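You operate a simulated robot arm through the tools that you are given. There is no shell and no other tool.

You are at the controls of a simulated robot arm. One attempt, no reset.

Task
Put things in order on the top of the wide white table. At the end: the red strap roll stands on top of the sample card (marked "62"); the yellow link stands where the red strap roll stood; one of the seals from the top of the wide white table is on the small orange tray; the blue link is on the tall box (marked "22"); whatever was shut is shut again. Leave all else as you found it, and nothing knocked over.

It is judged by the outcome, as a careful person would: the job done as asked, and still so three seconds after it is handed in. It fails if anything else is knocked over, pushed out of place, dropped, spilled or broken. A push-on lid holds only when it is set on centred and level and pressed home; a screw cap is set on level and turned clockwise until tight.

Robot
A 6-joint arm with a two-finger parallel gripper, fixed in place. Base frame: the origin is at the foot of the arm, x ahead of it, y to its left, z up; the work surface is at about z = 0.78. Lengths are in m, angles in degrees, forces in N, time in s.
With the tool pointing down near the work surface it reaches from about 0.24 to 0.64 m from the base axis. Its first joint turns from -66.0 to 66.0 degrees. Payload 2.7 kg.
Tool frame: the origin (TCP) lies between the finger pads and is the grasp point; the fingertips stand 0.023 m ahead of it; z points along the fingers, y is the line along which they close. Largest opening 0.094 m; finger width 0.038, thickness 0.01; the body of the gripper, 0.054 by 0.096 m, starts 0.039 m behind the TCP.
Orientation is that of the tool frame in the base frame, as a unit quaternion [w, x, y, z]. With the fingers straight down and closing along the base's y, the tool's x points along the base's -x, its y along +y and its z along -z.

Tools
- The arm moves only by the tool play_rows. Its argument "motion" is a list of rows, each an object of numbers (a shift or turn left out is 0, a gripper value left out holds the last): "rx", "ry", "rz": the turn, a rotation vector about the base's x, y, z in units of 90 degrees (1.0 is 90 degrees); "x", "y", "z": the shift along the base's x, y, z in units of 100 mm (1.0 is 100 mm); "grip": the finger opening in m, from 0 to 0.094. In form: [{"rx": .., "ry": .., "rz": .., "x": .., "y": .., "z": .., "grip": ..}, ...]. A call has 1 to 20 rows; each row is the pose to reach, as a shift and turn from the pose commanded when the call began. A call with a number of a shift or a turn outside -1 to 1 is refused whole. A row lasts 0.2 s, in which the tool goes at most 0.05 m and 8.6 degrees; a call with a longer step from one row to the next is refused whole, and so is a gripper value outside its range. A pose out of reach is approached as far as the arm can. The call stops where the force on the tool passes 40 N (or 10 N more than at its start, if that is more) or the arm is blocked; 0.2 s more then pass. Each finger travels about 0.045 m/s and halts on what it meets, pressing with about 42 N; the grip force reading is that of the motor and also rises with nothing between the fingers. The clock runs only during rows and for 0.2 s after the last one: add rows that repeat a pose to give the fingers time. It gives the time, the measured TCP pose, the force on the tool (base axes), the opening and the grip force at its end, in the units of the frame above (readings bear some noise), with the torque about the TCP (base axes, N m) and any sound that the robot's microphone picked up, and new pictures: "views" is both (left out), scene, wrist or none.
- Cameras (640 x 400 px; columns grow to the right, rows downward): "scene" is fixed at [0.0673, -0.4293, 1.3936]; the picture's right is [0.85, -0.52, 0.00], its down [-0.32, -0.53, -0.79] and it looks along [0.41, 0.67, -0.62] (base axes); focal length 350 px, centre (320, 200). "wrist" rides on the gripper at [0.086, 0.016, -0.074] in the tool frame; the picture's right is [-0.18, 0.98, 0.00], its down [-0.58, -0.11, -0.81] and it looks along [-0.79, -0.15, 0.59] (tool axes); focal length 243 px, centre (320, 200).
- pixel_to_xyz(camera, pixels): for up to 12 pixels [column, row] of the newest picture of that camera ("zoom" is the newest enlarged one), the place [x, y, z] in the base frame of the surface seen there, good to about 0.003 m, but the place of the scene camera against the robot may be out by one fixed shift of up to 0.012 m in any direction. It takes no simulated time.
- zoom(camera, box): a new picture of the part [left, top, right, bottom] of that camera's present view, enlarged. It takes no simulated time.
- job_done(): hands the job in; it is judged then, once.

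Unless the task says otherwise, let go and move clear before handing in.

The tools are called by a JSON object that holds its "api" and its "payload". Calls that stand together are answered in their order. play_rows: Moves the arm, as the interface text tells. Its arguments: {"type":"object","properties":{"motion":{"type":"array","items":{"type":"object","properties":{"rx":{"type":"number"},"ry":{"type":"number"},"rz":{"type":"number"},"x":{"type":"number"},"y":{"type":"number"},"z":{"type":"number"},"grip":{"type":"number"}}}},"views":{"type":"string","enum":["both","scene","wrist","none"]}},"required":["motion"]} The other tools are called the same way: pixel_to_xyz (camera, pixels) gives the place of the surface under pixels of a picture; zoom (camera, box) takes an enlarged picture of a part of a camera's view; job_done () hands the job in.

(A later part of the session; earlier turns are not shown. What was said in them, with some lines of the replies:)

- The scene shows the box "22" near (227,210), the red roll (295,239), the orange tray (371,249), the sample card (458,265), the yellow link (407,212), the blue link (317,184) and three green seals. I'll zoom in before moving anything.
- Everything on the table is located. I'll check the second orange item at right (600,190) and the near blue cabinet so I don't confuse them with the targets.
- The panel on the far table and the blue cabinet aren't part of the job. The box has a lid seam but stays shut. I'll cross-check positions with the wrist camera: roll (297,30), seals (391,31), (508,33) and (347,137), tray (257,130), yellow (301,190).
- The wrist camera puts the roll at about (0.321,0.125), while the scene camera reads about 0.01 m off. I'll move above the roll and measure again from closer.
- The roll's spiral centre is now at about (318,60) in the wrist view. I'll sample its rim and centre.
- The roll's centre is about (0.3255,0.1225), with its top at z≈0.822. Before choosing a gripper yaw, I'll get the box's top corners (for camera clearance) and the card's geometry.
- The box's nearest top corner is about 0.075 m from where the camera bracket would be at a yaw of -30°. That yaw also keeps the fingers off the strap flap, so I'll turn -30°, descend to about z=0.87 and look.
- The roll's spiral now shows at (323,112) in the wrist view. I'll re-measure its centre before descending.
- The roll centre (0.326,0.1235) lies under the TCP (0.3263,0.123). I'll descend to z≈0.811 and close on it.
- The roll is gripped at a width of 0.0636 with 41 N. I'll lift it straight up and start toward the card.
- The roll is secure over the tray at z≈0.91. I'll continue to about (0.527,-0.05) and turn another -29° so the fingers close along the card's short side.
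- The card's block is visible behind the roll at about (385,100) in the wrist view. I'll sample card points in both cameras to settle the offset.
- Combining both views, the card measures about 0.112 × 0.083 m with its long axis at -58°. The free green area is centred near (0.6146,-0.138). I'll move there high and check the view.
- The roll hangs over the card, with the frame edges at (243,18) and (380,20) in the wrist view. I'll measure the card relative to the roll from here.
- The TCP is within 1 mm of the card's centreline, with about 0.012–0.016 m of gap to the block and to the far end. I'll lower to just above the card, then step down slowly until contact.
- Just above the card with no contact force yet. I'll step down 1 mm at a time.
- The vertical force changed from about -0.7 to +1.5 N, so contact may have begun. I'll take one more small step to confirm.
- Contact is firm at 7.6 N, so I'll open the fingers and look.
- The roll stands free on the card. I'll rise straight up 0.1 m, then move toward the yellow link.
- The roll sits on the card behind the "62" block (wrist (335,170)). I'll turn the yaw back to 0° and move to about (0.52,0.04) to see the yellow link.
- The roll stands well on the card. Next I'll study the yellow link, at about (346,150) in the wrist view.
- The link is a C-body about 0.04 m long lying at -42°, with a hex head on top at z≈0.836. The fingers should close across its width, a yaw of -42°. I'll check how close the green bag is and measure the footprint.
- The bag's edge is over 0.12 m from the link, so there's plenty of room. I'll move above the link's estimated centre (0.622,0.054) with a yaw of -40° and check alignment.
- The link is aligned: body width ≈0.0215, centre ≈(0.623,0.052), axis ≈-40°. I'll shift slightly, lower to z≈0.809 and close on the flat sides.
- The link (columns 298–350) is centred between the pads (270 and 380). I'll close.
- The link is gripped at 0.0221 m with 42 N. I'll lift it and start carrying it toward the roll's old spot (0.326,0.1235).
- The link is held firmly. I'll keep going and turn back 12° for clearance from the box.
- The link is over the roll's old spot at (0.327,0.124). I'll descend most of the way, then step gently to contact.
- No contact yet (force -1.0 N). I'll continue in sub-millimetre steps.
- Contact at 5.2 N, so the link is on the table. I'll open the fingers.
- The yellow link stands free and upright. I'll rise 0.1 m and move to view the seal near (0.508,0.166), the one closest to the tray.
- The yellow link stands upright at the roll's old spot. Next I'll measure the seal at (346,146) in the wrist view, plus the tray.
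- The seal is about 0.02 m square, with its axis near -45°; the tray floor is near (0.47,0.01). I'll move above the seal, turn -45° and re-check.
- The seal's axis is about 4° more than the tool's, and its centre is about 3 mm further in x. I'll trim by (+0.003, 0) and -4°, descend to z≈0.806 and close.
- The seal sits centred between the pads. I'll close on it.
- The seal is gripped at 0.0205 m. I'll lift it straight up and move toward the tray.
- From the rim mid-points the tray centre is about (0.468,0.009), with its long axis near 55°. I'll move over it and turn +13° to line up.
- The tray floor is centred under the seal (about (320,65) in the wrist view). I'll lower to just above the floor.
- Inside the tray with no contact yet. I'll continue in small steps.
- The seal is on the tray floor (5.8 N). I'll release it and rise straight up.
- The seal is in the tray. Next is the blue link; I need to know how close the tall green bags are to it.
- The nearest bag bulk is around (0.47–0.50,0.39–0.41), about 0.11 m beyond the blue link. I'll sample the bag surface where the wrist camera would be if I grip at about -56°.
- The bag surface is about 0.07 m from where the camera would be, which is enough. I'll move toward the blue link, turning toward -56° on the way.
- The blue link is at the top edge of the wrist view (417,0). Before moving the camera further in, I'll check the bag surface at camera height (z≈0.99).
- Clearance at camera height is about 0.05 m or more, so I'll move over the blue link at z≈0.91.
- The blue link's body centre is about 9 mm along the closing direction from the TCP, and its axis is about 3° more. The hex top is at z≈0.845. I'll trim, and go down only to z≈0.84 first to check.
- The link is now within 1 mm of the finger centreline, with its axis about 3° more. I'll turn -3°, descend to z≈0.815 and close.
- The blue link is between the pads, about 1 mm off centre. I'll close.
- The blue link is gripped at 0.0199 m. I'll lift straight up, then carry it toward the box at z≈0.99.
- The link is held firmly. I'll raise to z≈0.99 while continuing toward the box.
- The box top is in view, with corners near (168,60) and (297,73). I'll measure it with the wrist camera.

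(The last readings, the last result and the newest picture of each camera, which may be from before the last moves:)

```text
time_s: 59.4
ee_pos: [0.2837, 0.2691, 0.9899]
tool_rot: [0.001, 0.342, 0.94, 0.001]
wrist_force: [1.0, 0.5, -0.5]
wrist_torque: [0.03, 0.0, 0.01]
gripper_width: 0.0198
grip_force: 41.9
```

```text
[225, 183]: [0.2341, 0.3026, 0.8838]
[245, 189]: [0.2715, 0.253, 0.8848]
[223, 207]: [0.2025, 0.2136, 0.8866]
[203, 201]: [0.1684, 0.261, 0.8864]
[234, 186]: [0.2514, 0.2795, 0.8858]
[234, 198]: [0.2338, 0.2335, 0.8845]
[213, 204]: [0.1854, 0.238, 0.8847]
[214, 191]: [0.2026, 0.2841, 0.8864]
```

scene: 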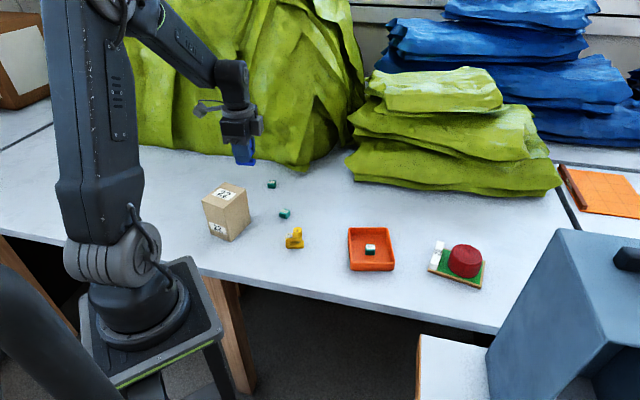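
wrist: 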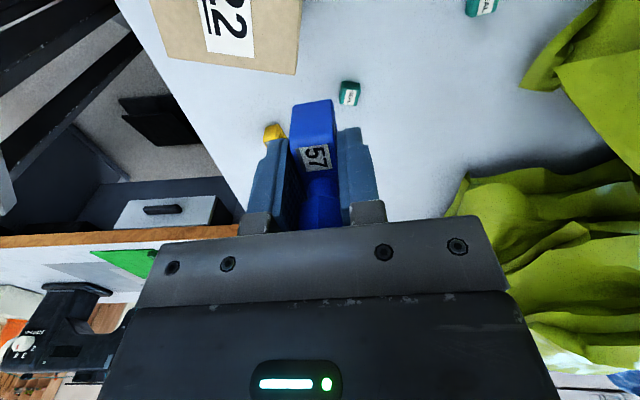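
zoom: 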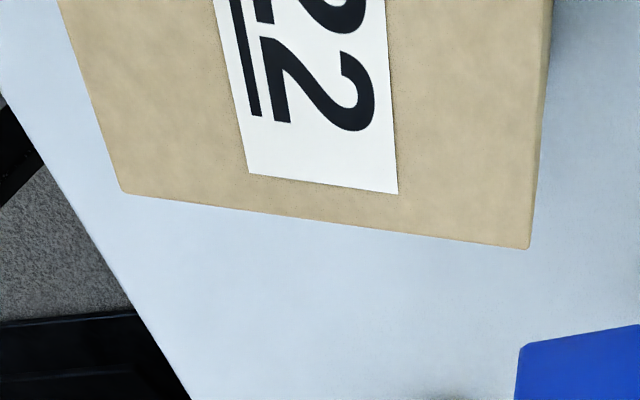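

The wrist and scene views agree that the box top is centred at about (0.213,0.262) with z≈0.890 and measures 0.082×0.059 m. I'll move the link over the centre and lower partway.

{"api": "play_rows", "payload": {"motion": [{"x": -0.25, "y": -0.03}, {"x": -0.5, "y": -0.06}, {"x": -0.687, "y": -0.081}, {"x": -0.687, "y": -0.081, "z": -0.2}, {"x": -0.687, "y": -0.081, "z": -0.4}, {"x": -0.687, "y": -0.081, "z": -0.4}]}}

{"api": "zoom", "payload": {"camera": "scene", "box": [180, 130, 280, 250]}}

```text
time_s: 60.8
ee_pos: [0.2144, 0.262, 0.949]
tool_rot: [0.0, 0.341, 0.94, 0.0]
wrist_force: [0.4, 0.3, -2.3]
wrist_torque: [-0.02, 0.01, -0.01]
gripper_width: 0.0201
grip_force: 42.1
```

scene: 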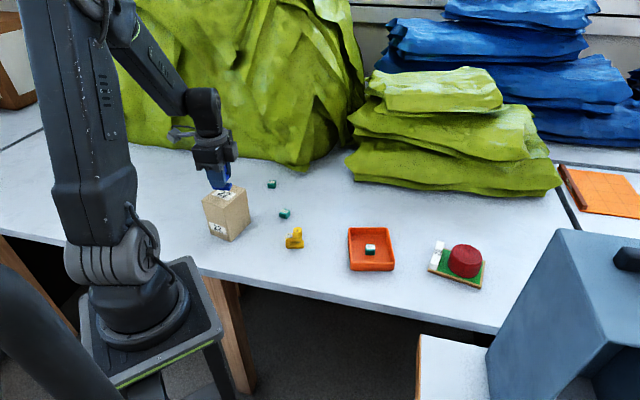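
wrist: 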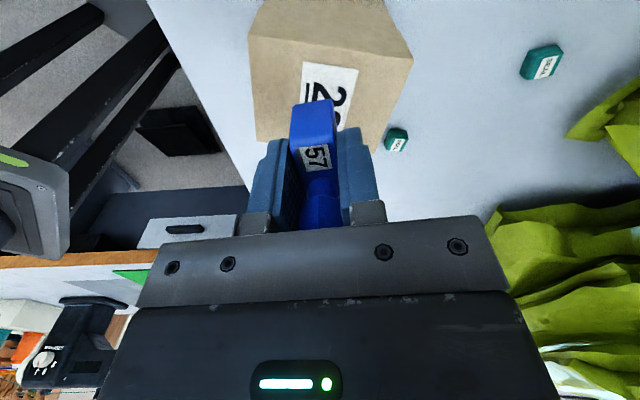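

```text
3.33 times, centred on (230, 190) of scene
```

zoom: 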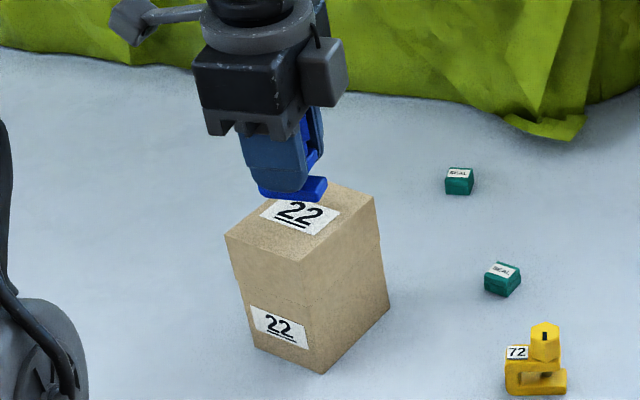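

The link is over the box within about 3 mm. I'll trim y by +0.003 and lower to just above the lid, then step to contact.

{"api": "play_rows", "payload": {"motion": [{"y": 0.03}, {"y": 0.03, "z": -0.1}, {"y": 0.03, "z": -0.18}, {"y": 0.03, "z": -0.19}], "views": "none"}}

{"api": "play_rows", "payload": {"motion": [{"z": -0.005}, {"z": -0.01}, {"z": -0.01}], "views": "none"}}

```text
time_s: 61.8
ee_pos: [0.2154, 0.2648, 0.9314]
tool_rot: [0.0, 0.341, 0.94, 0.001]
wrist_force: [0.6, -0.7, -0.9]
wrist_torque: [-0.02, 0.01, -0.01]
gripper_width: 0.0197
grip_force: 42.3
```

```text
time_s: 62.6
ee_pos: [0.2155, 0.2648, 0.9305]
tool_rot: [0.0, 0.341, 0.94, 0.0]
wrist_force: [-0.4, 0.5, -1.8]
wrist_torque: [0.0, 0.0, 0.01]
gripper_width: 0.0199
grip_force: 41.5
```

{"api": "play_rows", "payload": {"motion": [{"z": -0.005}, {"z": -0.01}, {"z": -0.01}], "views": "none"}}

{"api": "play_rows", "payload": {"motion": [{"z": -0.004}, {"z": -0.008}, {"z": -0.008}], "views": "none"}}

```text
time_s: 63.4
ee_pos: [0.215, 0.2641, 0.9287]
tool_rot: [0.0, 0.342, 0.94, 0.0]
wrist_force: [-1.1, 0.4, -2.2]
wrist_torque: [-0.01, 0.01, 0.01]
gripper_width: 0.0198
grip_force: 42.0
```

```text
time_s: 64.2
ee_pos: [0.2166, 0.2648, 0.9288]
tool_rot: [0.001, 0.341, 0.94, -0.001]
wrist_force: [1.3, -0.3, -1.5]
wrist_torque: [0.0, -0.01, 0.02]
gripper_width: 0.02
grip_force: 42.1
```

{"api": "play_rows", "payload": {"motion": [{"z": -0.004}, {"z": -0.008}, {"z": -0.008}], "views": "none"}}

```text
time_s: 65.0
ee_pos: [0.2159, 0.2643, 0.9275]
tool_rot: [0.001, 0.341, 0.94, 0.0]
wrist_force: [0.2, 0.1, -1.4]
wrist_torque: [0.0, 0.01, 0.03]
gripper_width: 0.0199
grip_force: 42.1
```

{"api": "play_rows", "payload": {"motion": [{"z": -0.004}, {"z": -0.008}, {"z": -0.008}], "views": "none"}}

```text
time_s: 65.8
ee_pos: [0.2156, 0.2636, 0.927]
tool_rot: [0.0, 0.341, 0.94, 0.001]
wrist_force: [-1.0, -1.1, 7.6]
wrist_torque: [-0.05, 0.06, -0.03]
gripper_width: 0.0197
grip_force: 42.3
```

Contact on the lid at 7.6 N. I'll open the fingers gently and look.

{"api": "play_rows", "payload": {"motion": [{"z": 0.003, "grip": 0.024}, {"z": 0.003, "grip": 0.032}, {"z": 0.003, "grip": 0.042}, {"z": 0.003, "grip": 0.05}, {"z": 0.003, "grip": 0.055}, {"z": 0.003, "grip": 0.055}]}}

```text
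time_s: 67.2
ee_pos: [0.2157, 0.2632, 0.9268]
tool_rot: [0.0, 0.341, 0.94, 0.001]
wrist_force: [-0.2, 0.1, -0.1]
wrist_torque: [0.04, 0.0, 0.0]
gripper_width: 0.0548
grip_force: 0.0
```

scene: 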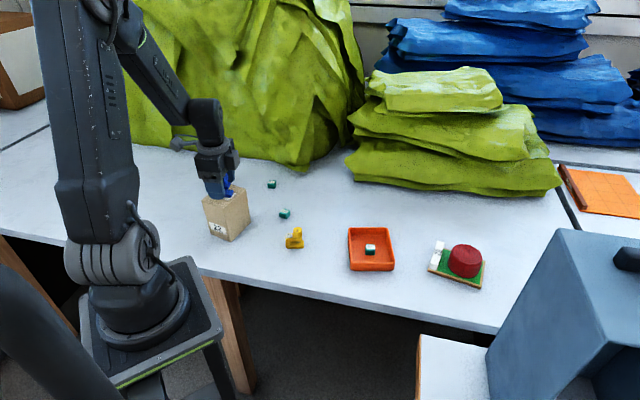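
wrist: 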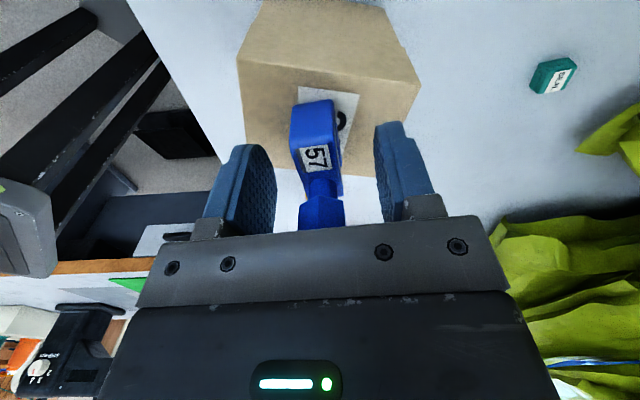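

The blue link stands on the box, free of the fingers. I'll rise straight up and then check the whole scene.

{"api": "play_rows", "payload": {"motion": [{"z": 0.1}, {"z": 0.3}, {"z": 0.55}, {"z": 0.8}, {"z": 1.0}, {"z": 1.0, "x": 0.3, "y": 0.0}, {"z": 1.0, "x": 0.65, "y": 0.0}, {"z": 1.0, "x": 1.0, "y": 0.0}, {"z": 1.0, "x": 1.0, "y": 0.0}]}}

{"api": "zoom", "payload": {"camera": "scene", "box": [180, 150, 340, 260]}}

{"api": "zoom", "payload": {"camera": "scene", "box": [330, 180, 510, 300]}}

```text
time_s: 69.2
ee_pos: [0.3156, 0.2642, 1.0294]
tool_rot: [0.0, 0.342, 0.94, 0.0]
wrist_force: [0.3, 0.0, 0.8]
wrist_torque: [-0.01, 0.01, -0.03]
gripper_width: 0.0551
grip_force: 0.0
```

scene: 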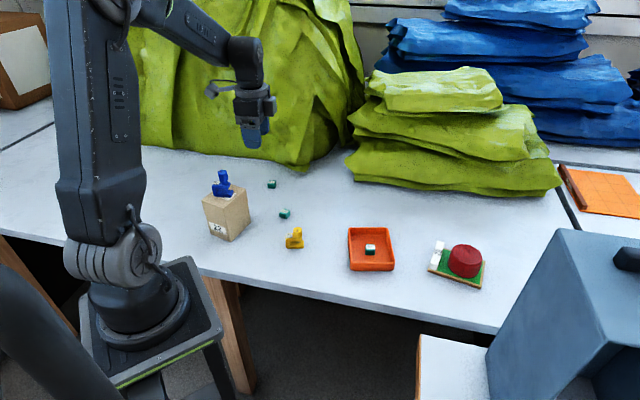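
wrist: 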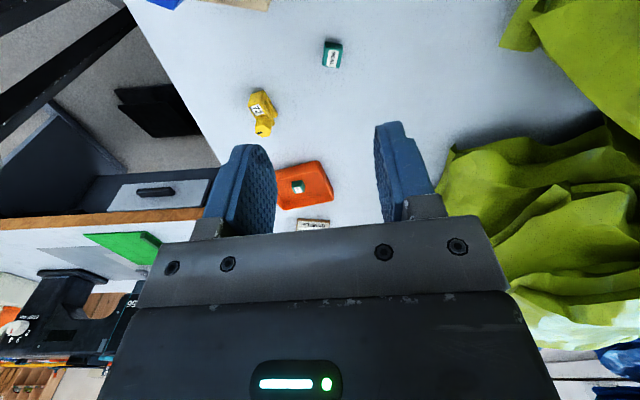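

```text
3.64 times, centred on (260, 205) of scene
```

zoom: 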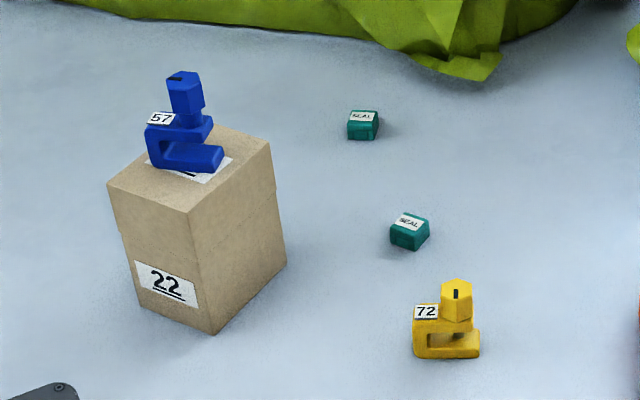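

```text
3.33 times, centred on (420, 240) of scene
```

zoom: 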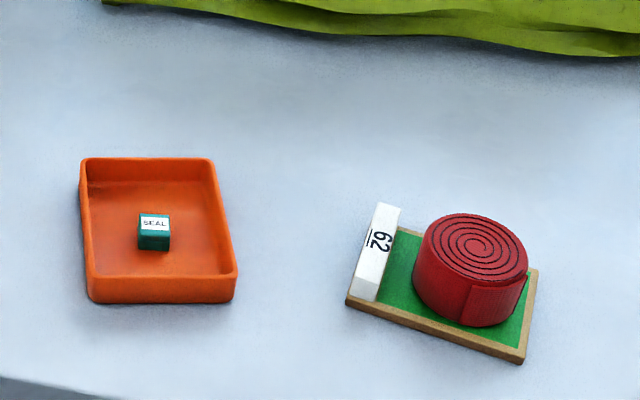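

All the goals check out in the zooms:
- The red roll stands on the "62" card.
- The yellow link is upright on the roll's old spot.
- One seal is in the orange tray.
- The blue link stands on the shut "22" box.
- The box, tray, card and the other two seals are at the same pixels as at the start.

The gripper is empty and clear, so I'm handing in.

{"api": "job_done", "payload": {}}

```text
The job is handed in.
```

I finished the job and handed it in. The last pictures, taken just before, showed everything as you asked:

- **Red strap roll:** it stands on the green part of the sample card "62", clear of the card's raised block.
- **Yellow link:** it stands upright where the roll was, within a few millimetres.
- **Seal:** the one nearest the tray is now on the small orange tray.
- **Blue link:** it stands on top of the tall box "22". I never opened the box, so it is still shut.

I saw no sign that anything else had moved or been knocked over. The box, tray, card and the other two seals look the same as at the start. The gripper is empty and clear of the table.
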